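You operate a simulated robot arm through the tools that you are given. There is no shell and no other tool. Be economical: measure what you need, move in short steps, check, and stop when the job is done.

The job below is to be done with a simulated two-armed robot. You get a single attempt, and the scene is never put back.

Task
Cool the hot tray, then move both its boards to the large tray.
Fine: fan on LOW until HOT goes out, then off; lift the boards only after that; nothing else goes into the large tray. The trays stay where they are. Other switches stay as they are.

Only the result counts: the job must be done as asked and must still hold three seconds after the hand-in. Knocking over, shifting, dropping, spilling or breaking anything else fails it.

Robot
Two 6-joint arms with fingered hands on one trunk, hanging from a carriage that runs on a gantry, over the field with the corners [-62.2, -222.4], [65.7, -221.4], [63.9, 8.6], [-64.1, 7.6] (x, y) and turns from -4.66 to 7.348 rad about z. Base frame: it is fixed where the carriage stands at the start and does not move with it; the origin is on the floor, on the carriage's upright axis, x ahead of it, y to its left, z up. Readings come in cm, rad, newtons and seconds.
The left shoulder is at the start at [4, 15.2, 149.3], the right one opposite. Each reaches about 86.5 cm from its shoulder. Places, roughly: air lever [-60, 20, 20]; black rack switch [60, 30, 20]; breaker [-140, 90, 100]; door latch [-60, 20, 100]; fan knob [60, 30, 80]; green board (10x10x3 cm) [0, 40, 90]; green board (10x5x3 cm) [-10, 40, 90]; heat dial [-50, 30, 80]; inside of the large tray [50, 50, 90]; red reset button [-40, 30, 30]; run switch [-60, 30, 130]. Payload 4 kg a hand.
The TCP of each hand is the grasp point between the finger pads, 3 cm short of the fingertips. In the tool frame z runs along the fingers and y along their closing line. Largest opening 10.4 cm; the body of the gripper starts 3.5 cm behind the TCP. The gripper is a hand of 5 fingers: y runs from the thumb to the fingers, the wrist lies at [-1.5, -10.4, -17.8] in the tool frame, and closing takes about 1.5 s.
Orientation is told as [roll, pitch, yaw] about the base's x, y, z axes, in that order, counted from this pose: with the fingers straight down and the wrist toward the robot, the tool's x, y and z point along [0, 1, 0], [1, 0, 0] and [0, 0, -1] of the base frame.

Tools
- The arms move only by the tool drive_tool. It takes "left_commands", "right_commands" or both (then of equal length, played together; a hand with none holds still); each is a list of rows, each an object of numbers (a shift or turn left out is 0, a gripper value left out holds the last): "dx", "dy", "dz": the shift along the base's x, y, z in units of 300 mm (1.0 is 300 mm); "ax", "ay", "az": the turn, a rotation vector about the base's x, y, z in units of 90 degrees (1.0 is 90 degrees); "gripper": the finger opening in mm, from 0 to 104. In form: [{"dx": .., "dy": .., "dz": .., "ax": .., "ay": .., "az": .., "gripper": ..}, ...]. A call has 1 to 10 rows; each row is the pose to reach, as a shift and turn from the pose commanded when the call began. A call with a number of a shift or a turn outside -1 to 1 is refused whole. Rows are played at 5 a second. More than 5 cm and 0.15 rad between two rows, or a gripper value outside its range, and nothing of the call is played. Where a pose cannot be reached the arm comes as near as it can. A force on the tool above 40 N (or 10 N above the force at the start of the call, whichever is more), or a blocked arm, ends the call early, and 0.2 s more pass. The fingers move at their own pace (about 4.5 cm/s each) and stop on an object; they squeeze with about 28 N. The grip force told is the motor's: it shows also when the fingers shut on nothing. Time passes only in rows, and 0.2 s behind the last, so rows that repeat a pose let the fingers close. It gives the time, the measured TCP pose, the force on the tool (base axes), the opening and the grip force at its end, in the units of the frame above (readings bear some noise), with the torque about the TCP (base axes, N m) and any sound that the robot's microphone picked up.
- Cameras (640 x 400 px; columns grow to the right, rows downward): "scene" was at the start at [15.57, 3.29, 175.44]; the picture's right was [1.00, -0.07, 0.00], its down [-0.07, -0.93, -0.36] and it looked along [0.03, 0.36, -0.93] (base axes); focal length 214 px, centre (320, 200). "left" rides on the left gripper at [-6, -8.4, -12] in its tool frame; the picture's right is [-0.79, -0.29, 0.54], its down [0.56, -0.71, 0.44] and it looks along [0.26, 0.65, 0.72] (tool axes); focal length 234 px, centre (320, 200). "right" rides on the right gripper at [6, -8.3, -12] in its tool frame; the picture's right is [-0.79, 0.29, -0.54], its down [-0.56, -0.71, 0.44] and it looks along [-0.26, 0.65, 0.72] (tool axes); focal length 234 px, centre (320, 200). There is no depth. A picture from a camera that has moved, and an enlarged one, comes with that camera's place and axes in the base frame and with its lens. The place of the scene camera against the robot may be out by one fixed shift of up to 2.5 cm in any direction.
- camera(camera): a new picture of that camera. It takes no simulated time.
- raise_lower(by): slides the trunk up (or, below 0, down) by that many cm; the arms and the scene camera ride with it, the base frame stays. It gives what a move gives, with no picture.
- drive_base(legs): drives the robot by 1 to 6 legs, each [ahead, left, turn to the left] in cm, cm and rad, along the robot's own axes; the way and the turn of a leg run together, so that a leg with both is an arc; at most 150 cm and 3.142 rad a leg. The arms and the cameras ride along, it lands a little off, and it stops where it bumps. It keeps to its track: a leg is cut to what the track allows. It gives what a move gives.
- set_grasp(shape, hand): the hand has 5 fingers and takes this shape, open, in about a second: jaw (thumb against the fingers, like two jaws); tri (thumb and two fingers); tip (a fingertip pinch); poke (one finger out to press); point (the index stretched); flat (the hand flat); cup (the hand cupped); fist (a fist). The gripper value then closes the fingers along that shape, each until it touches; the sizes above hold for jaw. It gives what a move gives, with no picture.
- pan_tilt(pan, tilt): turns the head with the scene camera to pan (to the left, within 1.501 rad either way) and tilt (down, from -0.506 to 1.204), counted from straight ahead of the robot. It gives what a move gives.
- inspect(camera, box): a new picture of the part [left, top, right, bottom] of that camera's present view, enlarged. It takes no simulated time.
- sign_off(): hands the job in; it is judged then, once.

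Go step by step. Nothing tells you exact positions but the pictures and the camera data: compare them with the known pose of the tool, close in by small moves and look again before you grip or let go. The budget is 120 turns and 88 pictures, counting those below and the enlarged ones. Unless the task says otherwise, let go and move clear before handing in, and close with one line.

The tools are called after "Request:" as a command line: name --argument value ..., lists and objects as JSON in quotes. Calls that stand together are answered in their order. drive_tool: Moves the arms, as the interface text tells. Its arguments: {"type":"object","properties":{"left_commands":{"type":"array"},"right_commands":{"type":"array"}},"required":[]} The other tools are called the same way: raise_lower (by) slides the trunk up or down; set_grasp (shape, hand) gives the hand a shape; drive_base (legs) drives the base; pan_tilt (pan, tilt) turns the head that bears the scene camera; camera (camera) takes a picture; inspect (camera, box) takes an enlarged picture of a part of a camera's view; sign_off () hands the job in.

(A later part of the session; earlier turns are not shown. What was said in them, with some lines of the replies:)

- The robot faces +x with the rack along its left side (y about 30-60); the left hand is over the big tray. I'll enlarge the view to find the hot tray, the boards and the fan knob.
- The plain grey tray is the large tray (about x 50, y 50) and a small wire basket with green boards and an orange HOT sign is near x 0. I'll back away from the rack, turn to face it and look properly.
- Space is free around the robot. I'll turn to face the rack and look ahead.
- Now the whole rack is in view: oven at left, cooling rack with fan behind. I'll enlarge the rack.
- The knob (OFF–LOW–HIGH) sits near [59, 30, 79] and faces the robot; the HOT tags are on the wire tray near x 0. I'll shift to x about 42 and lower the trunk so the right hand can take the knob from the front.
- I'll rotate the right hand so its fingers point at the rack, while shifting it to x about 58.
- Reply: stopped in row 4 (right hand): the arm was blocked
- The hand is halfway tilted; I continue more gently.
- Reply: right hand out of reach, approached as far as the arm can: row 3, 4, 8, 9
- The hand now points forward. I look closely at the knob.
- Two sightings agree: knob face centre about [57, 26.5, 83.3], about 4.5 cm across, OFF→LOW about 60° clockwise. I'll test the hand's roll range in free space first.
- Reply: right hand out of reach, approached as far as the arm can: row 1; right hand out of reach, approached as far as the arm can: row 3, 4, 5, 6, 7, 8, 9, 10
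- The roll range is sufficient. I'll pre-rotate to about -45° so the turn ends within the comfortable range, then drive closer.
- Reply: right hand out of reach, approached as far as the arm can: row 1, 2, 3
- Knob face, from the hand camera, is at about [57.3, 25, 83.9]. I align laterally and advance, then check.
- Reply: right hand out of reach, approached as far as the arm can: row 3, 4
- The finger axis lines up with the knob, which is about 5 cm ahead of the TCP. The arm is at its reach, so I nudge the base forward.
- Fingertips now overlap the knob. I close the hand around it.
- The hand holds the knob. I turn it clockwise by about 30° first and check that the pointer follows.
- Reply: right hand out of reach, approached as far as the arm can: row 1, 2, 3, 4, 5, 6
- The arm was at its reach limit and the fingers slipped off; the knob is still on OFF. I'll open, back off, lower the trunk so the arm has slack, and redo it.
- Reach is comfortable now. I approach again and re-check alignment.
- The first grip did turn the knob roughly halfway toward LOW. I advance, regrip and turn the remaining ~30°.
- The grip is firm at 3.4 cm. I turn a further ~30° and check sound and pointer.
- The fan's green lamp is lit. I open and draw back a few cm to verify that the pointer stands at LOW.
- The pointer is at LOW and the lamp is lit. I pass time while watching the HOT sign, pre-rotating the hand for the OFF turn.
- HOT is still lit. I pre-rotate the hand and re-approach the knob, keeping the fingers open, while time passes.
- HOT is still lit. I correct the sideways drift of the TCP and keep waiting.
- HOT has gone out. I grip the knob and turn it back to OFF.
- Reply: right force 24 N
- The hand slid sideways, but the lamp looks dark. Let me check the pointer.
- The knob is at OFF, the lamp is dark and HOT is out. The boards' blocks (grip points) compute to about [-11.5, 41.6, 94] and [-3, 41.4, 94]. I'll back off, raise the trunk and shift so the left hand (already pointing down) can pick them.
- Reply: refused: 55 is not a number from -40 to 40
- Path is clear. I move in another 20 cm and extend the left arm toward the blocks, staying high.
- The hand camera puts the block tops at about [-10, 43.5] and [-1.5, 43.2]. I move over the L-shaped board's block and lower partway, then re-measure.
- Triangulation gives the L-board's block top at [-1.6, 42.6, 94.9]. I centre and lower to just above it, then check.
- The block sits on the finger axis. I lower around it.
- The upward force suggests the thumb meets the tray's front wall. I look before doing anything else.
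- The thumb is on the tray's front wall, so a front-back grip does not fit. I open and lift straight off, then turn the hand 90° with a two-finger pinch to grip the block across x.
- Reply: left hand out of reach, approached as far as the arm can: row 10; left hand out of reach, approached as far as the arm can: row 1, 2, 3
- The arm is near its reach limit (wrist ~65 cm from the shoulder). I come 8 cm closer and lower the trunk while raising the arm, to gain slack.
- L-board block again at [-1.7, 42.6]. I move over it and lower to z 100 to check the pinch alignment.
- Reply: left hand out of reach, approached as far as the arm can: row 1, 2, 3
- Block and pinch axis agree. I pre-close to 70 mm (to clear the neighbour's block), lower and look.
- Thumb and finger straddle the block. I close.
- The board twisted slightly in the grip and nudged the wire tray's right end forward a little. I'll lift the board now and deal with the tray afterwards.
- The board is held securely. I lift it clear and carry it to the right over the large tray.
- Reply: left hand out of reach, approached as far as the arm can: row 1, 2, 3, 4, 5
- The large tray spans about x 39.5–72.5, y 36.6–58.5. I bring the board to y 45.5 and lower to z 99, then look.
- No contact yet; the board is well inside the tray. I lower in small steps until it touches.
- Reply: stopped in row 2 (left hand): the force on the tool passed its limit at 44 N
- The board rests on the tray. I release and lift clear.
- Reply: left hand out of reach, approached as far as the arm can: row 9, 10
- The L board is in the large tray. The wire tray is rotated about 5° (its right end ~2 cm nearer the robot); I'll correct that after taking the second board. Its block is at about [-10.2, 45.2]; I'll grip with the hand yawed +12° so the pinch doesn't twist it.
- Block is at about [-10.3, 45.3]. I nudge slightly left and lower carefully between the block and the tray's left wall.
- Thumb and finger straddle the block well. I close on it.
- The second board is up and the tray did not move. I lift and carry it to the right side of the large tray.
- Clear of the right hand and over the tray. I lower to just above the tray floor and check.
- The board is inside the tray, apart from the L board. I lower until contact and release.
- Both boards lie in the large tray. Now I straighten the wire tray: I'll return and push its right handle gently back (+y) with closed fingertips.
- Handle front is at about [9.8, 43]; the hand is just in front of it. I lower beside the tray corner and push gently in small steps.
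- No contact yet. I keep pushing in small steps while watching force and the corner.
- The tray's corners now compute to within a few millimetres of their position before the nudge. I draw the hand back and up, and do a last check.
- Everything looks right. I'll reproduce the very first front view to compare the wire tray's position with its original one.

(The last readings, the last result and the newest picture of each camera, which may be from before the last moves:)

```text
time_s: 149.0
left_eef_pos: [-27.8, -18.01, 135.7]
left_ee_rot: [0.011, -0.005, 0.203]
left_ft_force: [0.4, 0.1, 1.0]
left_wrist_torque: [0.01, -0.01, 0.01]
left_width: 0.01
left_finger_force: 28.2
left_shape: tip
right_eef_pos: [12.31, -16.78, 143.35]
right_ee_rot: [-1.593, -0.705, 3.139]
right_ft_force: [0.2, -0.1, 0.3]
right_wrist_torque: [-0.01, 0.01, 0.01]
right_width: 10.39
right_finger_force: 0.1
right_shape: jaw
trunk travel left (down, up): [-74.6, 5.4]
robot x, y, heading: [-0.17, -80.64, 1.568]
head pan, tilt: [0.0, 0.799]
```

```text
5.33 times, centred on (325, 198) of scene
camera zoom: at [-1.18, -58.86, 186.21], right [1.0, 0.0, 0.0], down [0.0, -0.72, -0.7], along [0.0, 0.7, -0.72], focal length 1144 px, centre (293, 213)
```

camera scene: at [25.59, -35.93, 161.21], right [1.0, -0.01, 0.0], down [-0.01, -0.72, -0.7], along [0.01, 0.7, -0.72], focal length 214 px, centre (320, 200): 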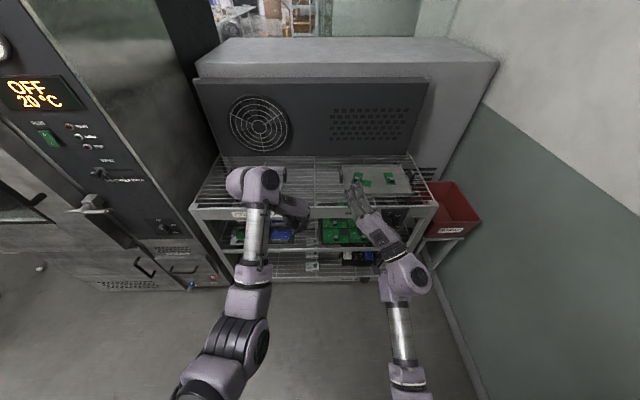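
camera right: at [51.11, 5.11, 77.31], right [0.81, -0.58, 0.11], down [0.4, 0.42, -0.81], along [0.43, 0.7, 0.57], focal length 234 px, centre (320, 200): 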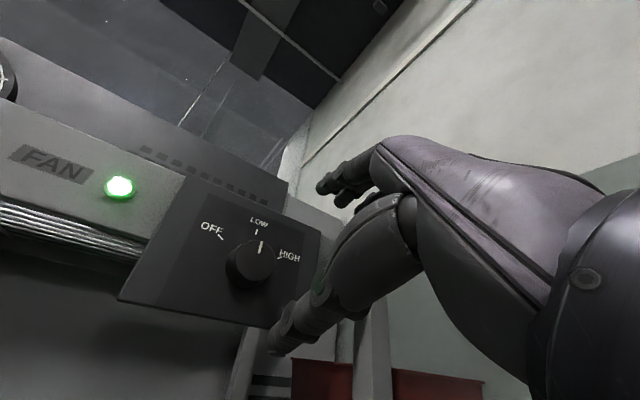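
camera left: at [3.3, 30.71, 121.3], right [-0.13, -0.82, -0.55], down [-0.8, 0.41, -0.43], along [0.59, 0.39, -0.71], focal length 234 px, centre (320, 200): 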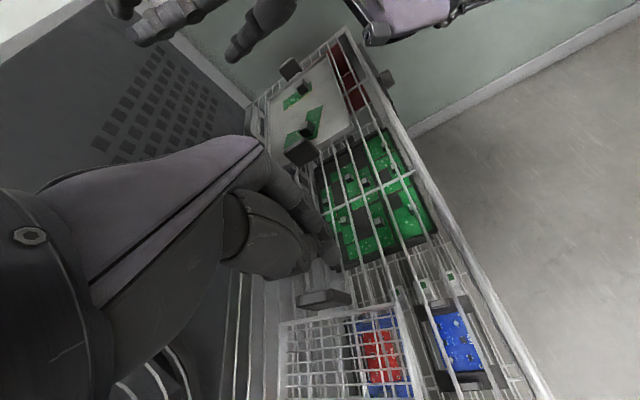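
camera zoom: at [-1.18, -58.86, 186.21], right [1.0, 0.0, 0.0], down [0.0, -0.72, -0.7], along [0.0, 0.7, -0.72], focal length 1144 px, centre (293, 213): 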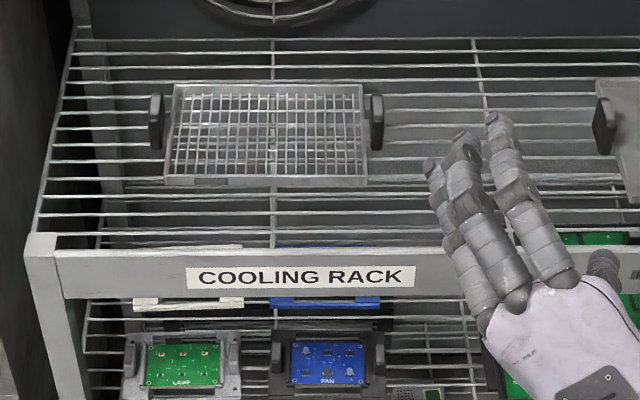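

Compared with the original view, the wire tray now sits about 2.7 cm too far back and about 0.6 cm to the left; the first (jaw) attempt must have pushed it. I'll go back and draw it forward by pressing outward on the inside of its front wall.

Request:
drive_tool --left_commands '[{"dx": 0.14}, {"dx": 0.28}, {"dx": 0.42}, {"dx": 0.56}, {"dx": 0.7}, {"dx": 0.8}]'

Request:
raise_lower --by -25

Request:
drive_base --legs '[[58, 0, 0]]'

Request:
drive_tool --left_commands '[{"dy": 0.08}, {"dy": 0.16}, {"dy": 0.18}, {"dy": 0.18}]'

Request:
camera --camera "left"

```text
time_s: 150.4
left_eef_pos: [-3.72, -17.92, 135.62]
left_ee_rot: [0.008, -0.006, 0.202]
left_ft_force: [0.5, 0.0, 0.0]
left_wrist_torque: [-0.03, 0.03, 0.0]
left_width: 0.02
left_finger_force: 28.4
left_shape: tip
right_eef_pos: [12.27, -16.86, 143.55]
right_ee_rot: [-1.594, -0.706, 3.136]
right_ft_force: [-0.5, -0.7, 0.0]
right_wrist_torque: [0.01, -0.03, 0.05]
right_width: 10.37
right_finger_force: 0.0
right_shape: jaw
trunk travel left (down, up): [-74.6, 5.4]
robot x, y, heading: [-0.56, -80.54, 1.564]
head pan, tilt: [0.0, 0.799]
```

```text
time_s: 153.0
left_eef_pos: [-3.76, -17.95, 110.7]
left_ee_rot: [0.012, -0.004, 0.203]
left_ft_force: [-0.2, -0.1, 0.3]
left_wrist_torque: [-0.02, 0.03, -0.01]
left_width: 0.0
left_finger_force: 27.9
left_shape: tip
right_eef_pos: [12.13, -16.8, 118.45]
right_ee_rot: [-1.593, -0.706, 3.136]
right_ft_force: [0.0, 0.1, 0.8]
right_wrist_torque: [0.01, 0.02, 0.02]
right_width: 10.34
right_finger_force: 0.0
right_shape: jaw
trunk travel left (down, up): [-49.6, 30.4]
robot x, y, heading: [-0.49, -80.78, 1.566]
head pan, tilt: [0.0, 0.799]
```

```text
time_s: 156.3
left_eef_pos: [-3.15, 39.67, 110.61]
left_ee_rot: [0.011, -0.007, 0.196]
left_ft_force: [0.6, -0.6, 0.7]
left_wrist_torque: [0.02, 0.0, -0.02]
left_width: 0.0
left_finger_force: 28.1
left_shape: tip
right_eef_pos: [12.8, 40.92, 118.56]
right_ee_rot: [-1.593, -0.705, 3.134]
right_ft_force: [-0.6, 0.6, -0.7]
right_wrist_torque: [0.0, 0.0, 0.02]
right_width: 10.35
right_finger_force: 0.1
right_shape: jaw
trunk travel left (down, up): [-49.6, 30.4]
robot x, y, heading: [0.11, -22.8, 1.562]
head pan, tilt: [0.0, 0.799]
```

```text
time_s: 157.3
left_eef_pos: [-3.13, 45.3, 110.47]
left_ee_rot: [0.01, -0.006, 0.199]
left_ft_force: [-0.5, 0.1, 0.3]
left_wrist_torque: [0.02, 0.01, -0.01]
left_width: 0.0
left_finger_force: 28.2
left_shape: tip
right_eef_pos: [12.88, 40.82, 118.45]
right_ee_rot: [-1.593, -0.705, 3.132]
right_ft_force: [0.5, 0.0, 0.3]
right_wrist_torque: [0.02, 0.02, 0.03]
right_width: 10.4
right_finger_force: 0.1
right_shape: jaw
trunk travel left (down, up): [-49.6, 30.4]
robot x, y, heading: [-0.02, -22.84, 1.562]
head pan, tilt: [0.0, 0.799]
```

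```text
5 pictures are left
camera left: at [-10.12, 37.52, 122.48], right [-0.13, -0.82, -0.55], down [-0.8, 0.41, -0.43], along [0.59, 0.39, -0.71], focal length 234 px, centre (320, 200)
```

left: 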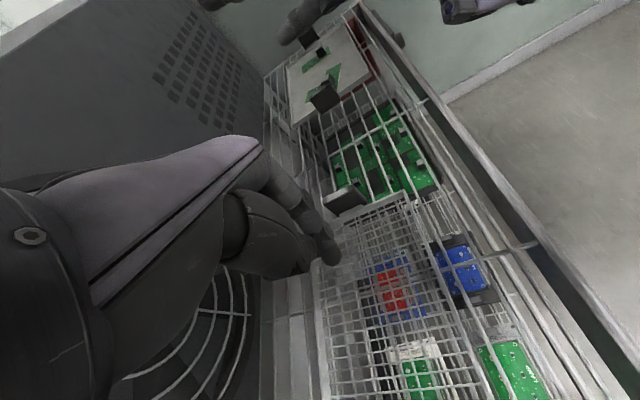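

The front wall is at y ≈ 40.15, level. I lower the closed fingertips inside the tray at its middle and draw it forward, first by part of the way.

Request:
drive_tool --left_commands '[{"dx": -0.018, "dz": -0.14}, {"dx": -0.018, "dz": -0.28}, {"dx": -0.018, "dz": -0.4}, {"dx": -0.018, "dz": -0.47}, {"dx": -0.018, "dz": -0.495}, {"dx": -0.018, "dz": -0.495}]'

Request:
drive_tool --left_commands '[{"dy": -0.03}, {"dy": -0.06}, {"dy": -0.09}, {"dy": -0.12}, {"dy": -0.14}, {"dy": -0.16}, {"dy": -0.18}, {"dy": -0.19}]'

Request:
camera --camera "left"

```text
time_s: 158.7
left_eef_pos: [-3.72, 45.12, 95.7]
left_ee_rot: [0.013, -0.005, 0.198]
left_ft_force: [0.7, 0.4, -0.2]
left_wrist_torque: [0.01, -0.02, -0.02]
left_width: 0.01
left_finger_force: 27.6
left_shape: tip
right_eef_pos: [12.87, 40.95, 118.42]
right_ee_rot: [-1.591, -0.704, 3.133]
right_ft_force: [-0.3, 0.0, -1.2]
right_wrist_torque: [-0.07, 0.0, 0.01]
right_width: 10.36
right_finger_force: 0.0
right_shape: jaw
trunk travel left (down, up): [-49.6, 30.4]
robot x, y, heading: [0.1, -23.09, 1.562]
head pan, tilt: [0.0, 0.799]
```

```text
time_s: 160.5
left_eef_pos: [-3.76, 39.42, 95.76]
left_ee_rot: [0.008, -0.004, 0.197]
left_ft_force: [-0.1, 0.3, 0.0]
left_wrist_torque: [0.03, -0.01, 0.01]
left_width: 0.02
left_finger_force: 27.9
left_shape: tip
right_eef_pos: [12.85, 40.85, 118.46]
right_ee_rot: [-1.595, -0.705, 3.133]
right_ft_force: [-0.1, -0.2, 0.1]
right_wrist_torque: [0.03, -0.01, -0.01]
right_width: 10.38
right_finger_force: 0.2
right_shape: jaw
trunk travel left (down, up): [-49.6, 30.4]
robot x, y, heading: [-0.24, -23.14, 1.568]
head pan, tilt: [0.0, 0.799]
```

```text
4 pictures are left
camera left: at [-10.72, 31.73, 107.62], right [-0.13, -0.82, -0.55], down [-0.8, 0.41, -0.43], along [0.59, 0.39, -0.71], focal length 234 px, centre (320, 200)
```

left: 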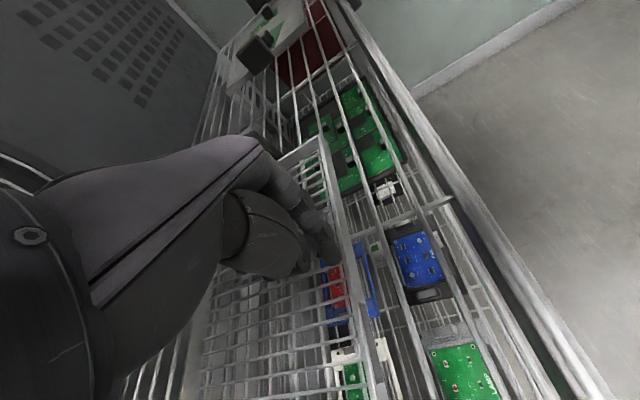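

The wall now computes to y ≈ 37.4–37.8, essentially the 2.7 cm correction. I retreat and compare again from the original viewpoint.

Request:
drive_tool --left_commands '[{"dy": 0.06}, {"dy": 0.09, "dz": 0.02}, {"dy": 0.09, "dz": 0.15}, {"dy": 0.09, "dz": 0.3}, {"dy": 0.09, "dz": 0.45}, {"dy": 0.09, "dz": 0.5}]'

Request:
drive_base --legs '[[-57.8, 0, 0]]'

Request:
raise_lower --by 25

Request:
drive_tool --left_commands '[{"dx": -0.14}, {"dx": -0.28}, {"dx": -0.42}, {"dx": -0.56}, {"dx": -0.7}, {"dx": -0.8}]'

Request:
inspect --camera "scene" --box '[265, 160, 385, 235]'

```text
time_s: 161.9
left_eef_pos: [-3.76, 42.11, 110.82]
left_ee_rot: [0.009, -0.006, 0.198]
left_ft_force: [0.8, 1.2, 0.2]
left_wrist_torque: [0.05, 0.0, -0.04]
left_width: 0.0
left_finger_force: 28.0
left_shape: tip
right_eef_pos: [12.98, 40.96, 118.57]
right_ee_rot: [-1.593, -0.705, 3.132]
right_ft_force: [0.6, 0.1, -0.5]
right_wrist_torque: [-0.02, 0.0, -0.02]
right_width: 10.39
right_finger_force: 0.1
right_shape: jaw
trunk travel left (down, up): [-49.6, 30.4]
robot x, y, heading: [-0.15, -22.37, 1.559]
head pan, tilt: [0.0, 0.799]
```

```text
time_s: 165.2
left_eef_pos: [-4.35, -15.52, 110.77]
left_ee_rot: [0.011, -0.005, 0.207]
left_ft_force: [-0.7, 0.3, -0.3]
left_wrist_torque: [0.02, 0.02, -0.01]
left_width: 0.0
left_finger_force: 27.9
left_shape: tip
right_eef_pos: [12.2, -16.78, 118.52]
right_ee_rot: [-1.594, -0.703, 3.139]
right_ft_force: [-0.3, -0.2, -0.6]
right_wrist_torque: [0.01, 0.0, -0.03]
right_width: 10.4
right_finger_force: 0.0
right_shape: jaw
trunk travel left (down, up): [-49.6, 30.4]
robot x, y, heading: [-0.27, -80.99, 1.573]
head pan, tilt: [0.0, 0.799]
```

```text
time_s: 167.8
left_eef_pos: [-4.46, -15.59, 135.7]
left_ee_rot: [0.01, -0.004, 0.205]
left_ft_force: [-0.3, 0.1, -0.3]
left_wrist_torque: [0.0, -0.01, -0.02]
left_width: 0.0
left_finger_force: 28.1
left_shape: tip
right_eef_pos: [12.18, -16.63, 143.53]
right_ee_rot: [-1.594, -0.705, 3.14]
right_ft_force: [0.6, -0.6, 0.0]
right_wrist_torque: [-0.01, 0.01, -0.03]
right_width: 10.37
right_finger_force: 0.0
right_shape: jaw
trunk travel left (down, up): [-74.6, 5.4]
robot x, y, heading: [-0.34, -80.71, 1.571]
head pan, tilt: [0.0, 0.799]
```

```text
time_s: 169.2
left_eef_pos: [-28.52, -15.51, 135.88]
left_ee_rot: [0.011, -0.005, 0.206]
left_ft_force: [-0.2, -0.6, -0.1]
left_wrist_torque: [-0.02, 0.03, -0.03]
left_width: 0.0
left_finger_force: 28.1
left_shape: tip
right_eef_pos: [12.12, -16.74, 143.58]
right_ee_rot: [-1.595, -0.704, 3.141]
right_ft_force: [0.4, 0.2, -0.2]
right_wrist_torque: [-0.01, -0.01, 0.0]
right_width: 10.35
right_finger_force: 0.1
right_shape: jaw
trunk travel left (down, up): [-74.6, 5.4]
robot x, y, heading: [-0.23, -80.77, 1.572]
head pan, tilt: [0.0, 0.799]
```

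```text
5.33 times, centred on (325, 198) of scene
camera zoom: at [-1.16, -58.79, 186.22], right [1.0, 0.0, 0.0], down [0.0, -0.72, -0.7], along [0.0, 0.7, -0.72], focal length 1144 px, centre (293, 213)
```

zoom: 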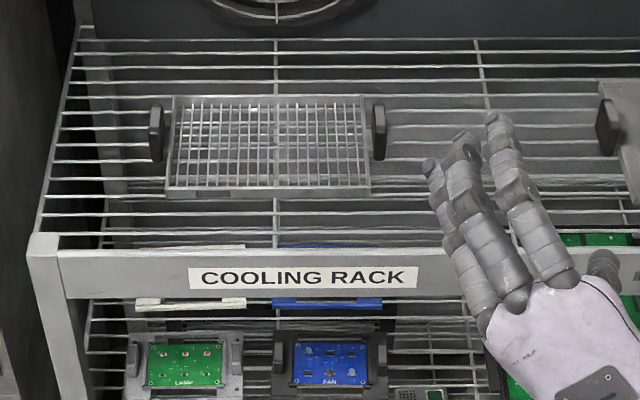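

Remaining offset: left end ~0.6 cm, right end ~1.4 cm too far back. I'll do one more small pull, slightly right of the middle, to finish the correction.

Request:
drive_tool --left_commands '[{"dx": 0.14}, {"dx": 0.28}, {"dx": 0.42}, {"dx": 0.56}, {"dx": 0.7}, {"dx": 0.84}, {"dx": 0.92}]'

Request:
raise_lower --by -25

Request:
drive_base --legs '[[58, 0, 0]]'

```text
time_s: 170.8
left_eef_pos: [-0.81, -15.53, 135.72]
left_ee_rot: [0.01, -0.005, 0.206]
left_ft_force: [-0.4, 1.4, 0.5]
left_wrist_torque: [-0.01, -0.01, 0.0]
left_width: 0.0
left_finger_force: 28.4
left_shape: tip
right_eef_pos: [12.19, -16.68, 143.51]
right_ee_rot: [-1.595, -0.705, 3.139]
right_ft_force: [0.0, -0.8, 0.7]
right_wrist_torque: [0.01, 0.01, 0.06]
right_width: 10.36
right_finger_force: 0.1
right_shape: jaw
trunk travel left (down, up): [-74.6, 5.4]
robot x, y, heading: [-0.16, -80.39, 1.57]
head pan, tilt: [0.0, 0.799]
```

```text
time_s: 173.3
left_eef_pos: [-0.79, -15.54, 110.82]
left_ee_rot: [0.011, -0.006, 0.205]
left_ft_force: [0.8, 0.2, -0.6]
left_wrist_torque: [0.03, 0.02, 0.01]
left_width: 0.01
left_finger_force: 28.0
left_shape: tip
right_eef_pos: [12.14, -16.76, 118.61]
right_ee_rot: [-1.594, -0.705, 3.139]
right_ft_force: [0.5, 0.2, 0.3]
right_wrist_torque: [0.0, -0.03, 0.0]
right_width: 10.35
right_finger_force: 0.0
right_shape: jaw
trunk travel left (down, up): [-49.6, 30.4]
robot x, y, heading: [-0.28, -80.36, 1.57]
head pan, tilt: [0.0, 0.799]
```

```text
time_s: 176.7
left_eef_pos: [-0.62, 42.64, 110.73]
left_ee_rot: [0.009, -0.006, 0.203]
left_ft_force: [0.6, 0.2, 0.4]
left_wrist_torque: [-0.01, -0.01, -0.02]
left_width: 0.0
left_finger_force: 28.7
left_shape: tip
right_eef_pos: [12.55, 41.49, 118.57]
right_ee_rot: [-1.595, -0.705, 3.136]
right_ft_force: [-0.3, -0.3, -0.7]
right_wrist_torque: [0.0, 0.01, -0.02]
right_width: 10.41
right_finger_force: 0.1
right_shape: jaw
trunk travel left (down, up): [-49.6, 30.4]
robot x, y, heading: [-0.27, -21.92, 1.569]
head pan, tilt: [0.0, 0.799]
```

Request:
drive_tool --left_commands '[{"dx": 0.013, "dy": 0.03, "dz": -0.14}, {"dx": 0.013, "dy": 0.03, "dz": -0.28}, {"dx": 0.013, "dy": 0.03, "dz": -0.4}, {"dx": 0.013, "dy": 0.03, "dz": -0.47}, {"dx": 0.013, "dy": 0.03, "dz": -0.5}, {"dx": 0.013, "dy": 0.03, "dz": -0.5}]'

Request:
drive_tool --left_commands '[{"dy": -0.03}, {"dy": -0.06}, {"dy": -0.09}, {"dy": -0.12}, {"dy": -0.14}, {"dy": -0.155}, {"dy": -0.17}, {"dy": -0.17}]'

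```text
time_s: 178.1
left_eef_pos: [-0.06, 43.59, 95.8]
left_ee_rot: [0.011, -0.003, 0.203]
left_ft_force: [-0.2, -0.2, -0.3]
left_wrist_torque: [0.01, -0.01, -0.01]
left_width: 0.0
left_finger_force: 27.9
left_shape: tip
right_eef_pos: [12.44, 41.44, 118.45]
right_ee_rot: [-1.593, -0.705, 3.135]
right_ft_force: [-0.2, 0.0, 0.4]
right_wrist_torque: [0.01, 0.0, 0.01]
right_width: 10.37
right_finger_force: 0.1
right_shape: jaw
trunk travel left (down, up): [-49.6, 30.4]
robot x, y, heading: [-0.72, -22.8, 1.565]
head pan, tilt: [0.0, 0.799]
```

```text
time_s: 179.8
left_eef_pos: [0.0, 38.51, 95.63]
left_ee_rot: [0.009, -0.005, 0.201]
left_ft_force: [-1.0, 0.1, -0.2]
left_wrist_torque: [0.01, -0.01, 0.0]
left_width: 0.01
left_finger_force: 27.7
left_shape: tip
right_eef_pos: [12.4, 41.47, 118.36]
right_ee_rot: [-1.594, -0.705, 3.136]
right_ft_force: [-0.8, 0.7, 0.8]
right_wrist_torque: [-0.04, 0.02, 0.01]
right_width: 10.39
right_finger_force: 0.1
right_shape: jaw
trunk travel left (down, up): [-49.6, 30.4]
robot x, y, heading: [-0.21, -22.17, 1.567]
head pan, tilt: [0.0, 0.799]
```

The second pull is done. I retreat and take the comparison view again.

Request:
drive_tool --left_commands '[{"dy": 0.06}, {"dy": 0.09, "dz": 0.02}, {"dy": 0.09, "dz": 0.15}, {"dy": 0.09, "dz": 0.3}, {"dy": 0.09, "dz": 0.45}, {"dy": 0.09, "dz": 0.5}]'

Request:
drive_base --legs '[[-58, 0, 0]]'

Request:
raise_lower --by 25

Request:
drive_tool --left_commands '[{"dx": -0.14}, {"dx": -0.28}, {"dx": -0.42}, {"dx": -0.56}, {"dx": -0.7}, {"dx": -0.84}, {"dx": -0.92}]'

Request:
inspect --camera "scene" --box '[265, 160, 385, 235]'

```text
time_s: 181.2
left_eef_pos: [-0.12, 41.15, 110.7]
left_ee_rot: [0.009, -0.005, 0.2]
left_ft_force: [-0.4, -0.3, 0.6]
left_wrist_torque: [0.01, 0.01, 0.0]
left_width: 0.0
left_finger_force: 28.0
left_shape: tip
right_eef_pos: [12.49, 41.51, 118.44]
right_ee_rot: [-1.594, -0.705, 3.137]
right_ft_force: [-0.3, 1.0, -0.3]
right_wrist_torque: [0.0, 0.0, 0.03]
right_width: 10.35
right_finger_force: 0.0
right_shape: jaw
trunk travel left (down, up): [-49.6, 30.4]
robot x, y, heading: [-0.03, -22.17, 1.568]
head pan, tilt: [0.0, 0.799]
```

```text
time_s: 184.6
left_eef_pos: [-0.49, -16.99, 110.69]
left_ee_rot: [0.009, -0.003, 0.21]
left_ft_force: [0.1, 0.9, -0.7]
left_wrist_torque: [0.0, 0.01, 0.0]
left_width: 0.01
left_finger_force: 27.6
left_shape: tip
right_eef_pos: [12.02, -16.83, 118.43]
right_ee_rot: [-1.593, -0.704, -3.139]
right_ft_force: [-0.1, -0.9, 0.0]
right_wrist_torque: [0.02, 0.02, -0.03]
right_width: 10.36
right_finger_force: 0.0
right_shape: jaw
trunk travel left (down, up): [-49.6, 30.4]
robot x, y, heading: [-0.3, -80.37, 1.577]
head pan, tilt: [0.0, 0.799]
```

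```text
time_s: 187.1
left_eef_pos: [-0.62, -17.08, 135.65]
left_ee_rot: [0.012, -0.004, 0.21]
left_ft_force: [-0.1, -0.7, 0.0]
left_wrist_torque: [-0.01, 0.01, -0.01]
left_width: 0.0
left_finger_force: 28.3
left_shape: tip
right_eef_pos: [11.99, -16.68, 143.53]
right_ee_rot: [-1.593, -0.705, -3.14]
right_ft_force: [0.1, -0.2, -0.1]
right_wrist_torque: [0.0, -0.01, 0.04]
right_width: 10.36
right_finger_force: 0.0
right_shape: jaw
trunk travel left (down, up): [-74.6, 5.4]
robot x, y, heading: [-0.55, -80.38, 1.576]
head pan, tilt: [0.0, 0.799]
```

```text
time_s: 188.7
left_eef_pos: [-28.12, -17.01, 135.73]
left_ee_rot: [0.011, -0.006, 0.209]
left_ft_force: [1.1, -0.1, 0.0]
left_wrist_torque: [0.01, -0.01, 0.0]
left_width: 0.02
left_finger_force: 28.1
left_shape: tip
right_eef_pos: [11.96, -16.6, 143.43]
right_ee_rot: [-1.593, -0.706, -3.141]
right_ft_force: [0.0, -0.2, 0.4]
right_wrist_torque: [0.01, 0.01, -0.01]
right_width: 10.37
right_finger_force: 0.0
right_shape: jaw
trunk travel left (down, up): [-74.6, 5.4]
robot x, y, heading: [0.05, -80.69, 1.579]
head pan, tilt: [0.0, 0.799]
```

```text
5.33 times, centred on (325, 198) of scene
camera zoom: at [-1.14, -58.78, 186.22], right [1.0, 0.0, 0.0], down [0.0, -0.72, -0.7], along [0.0, 0.7, -0.72], focal length 1144 px, centre (293, 213)
```

zoom: 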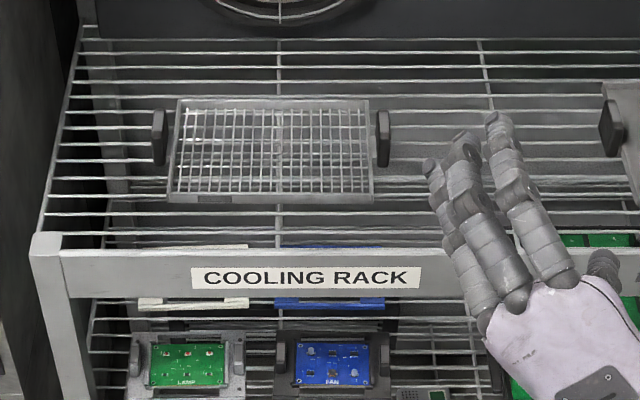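

The wire tray is within about half a centimetre of its original place. Both boards are in the large tray, HOT is out, the fan is off and both hands are clear, so I hand in.

Request:
sign_off

```text
The job is handed in.
```

The job is handed in: I ran the fan on LOW until HOT went out, switched it off, and only then moved both boards to the large tray. The wire tray got shifted while I was gripping the boards. I pushed it back to within about half a centimetre of where it started, so it is not exactly in its original place.
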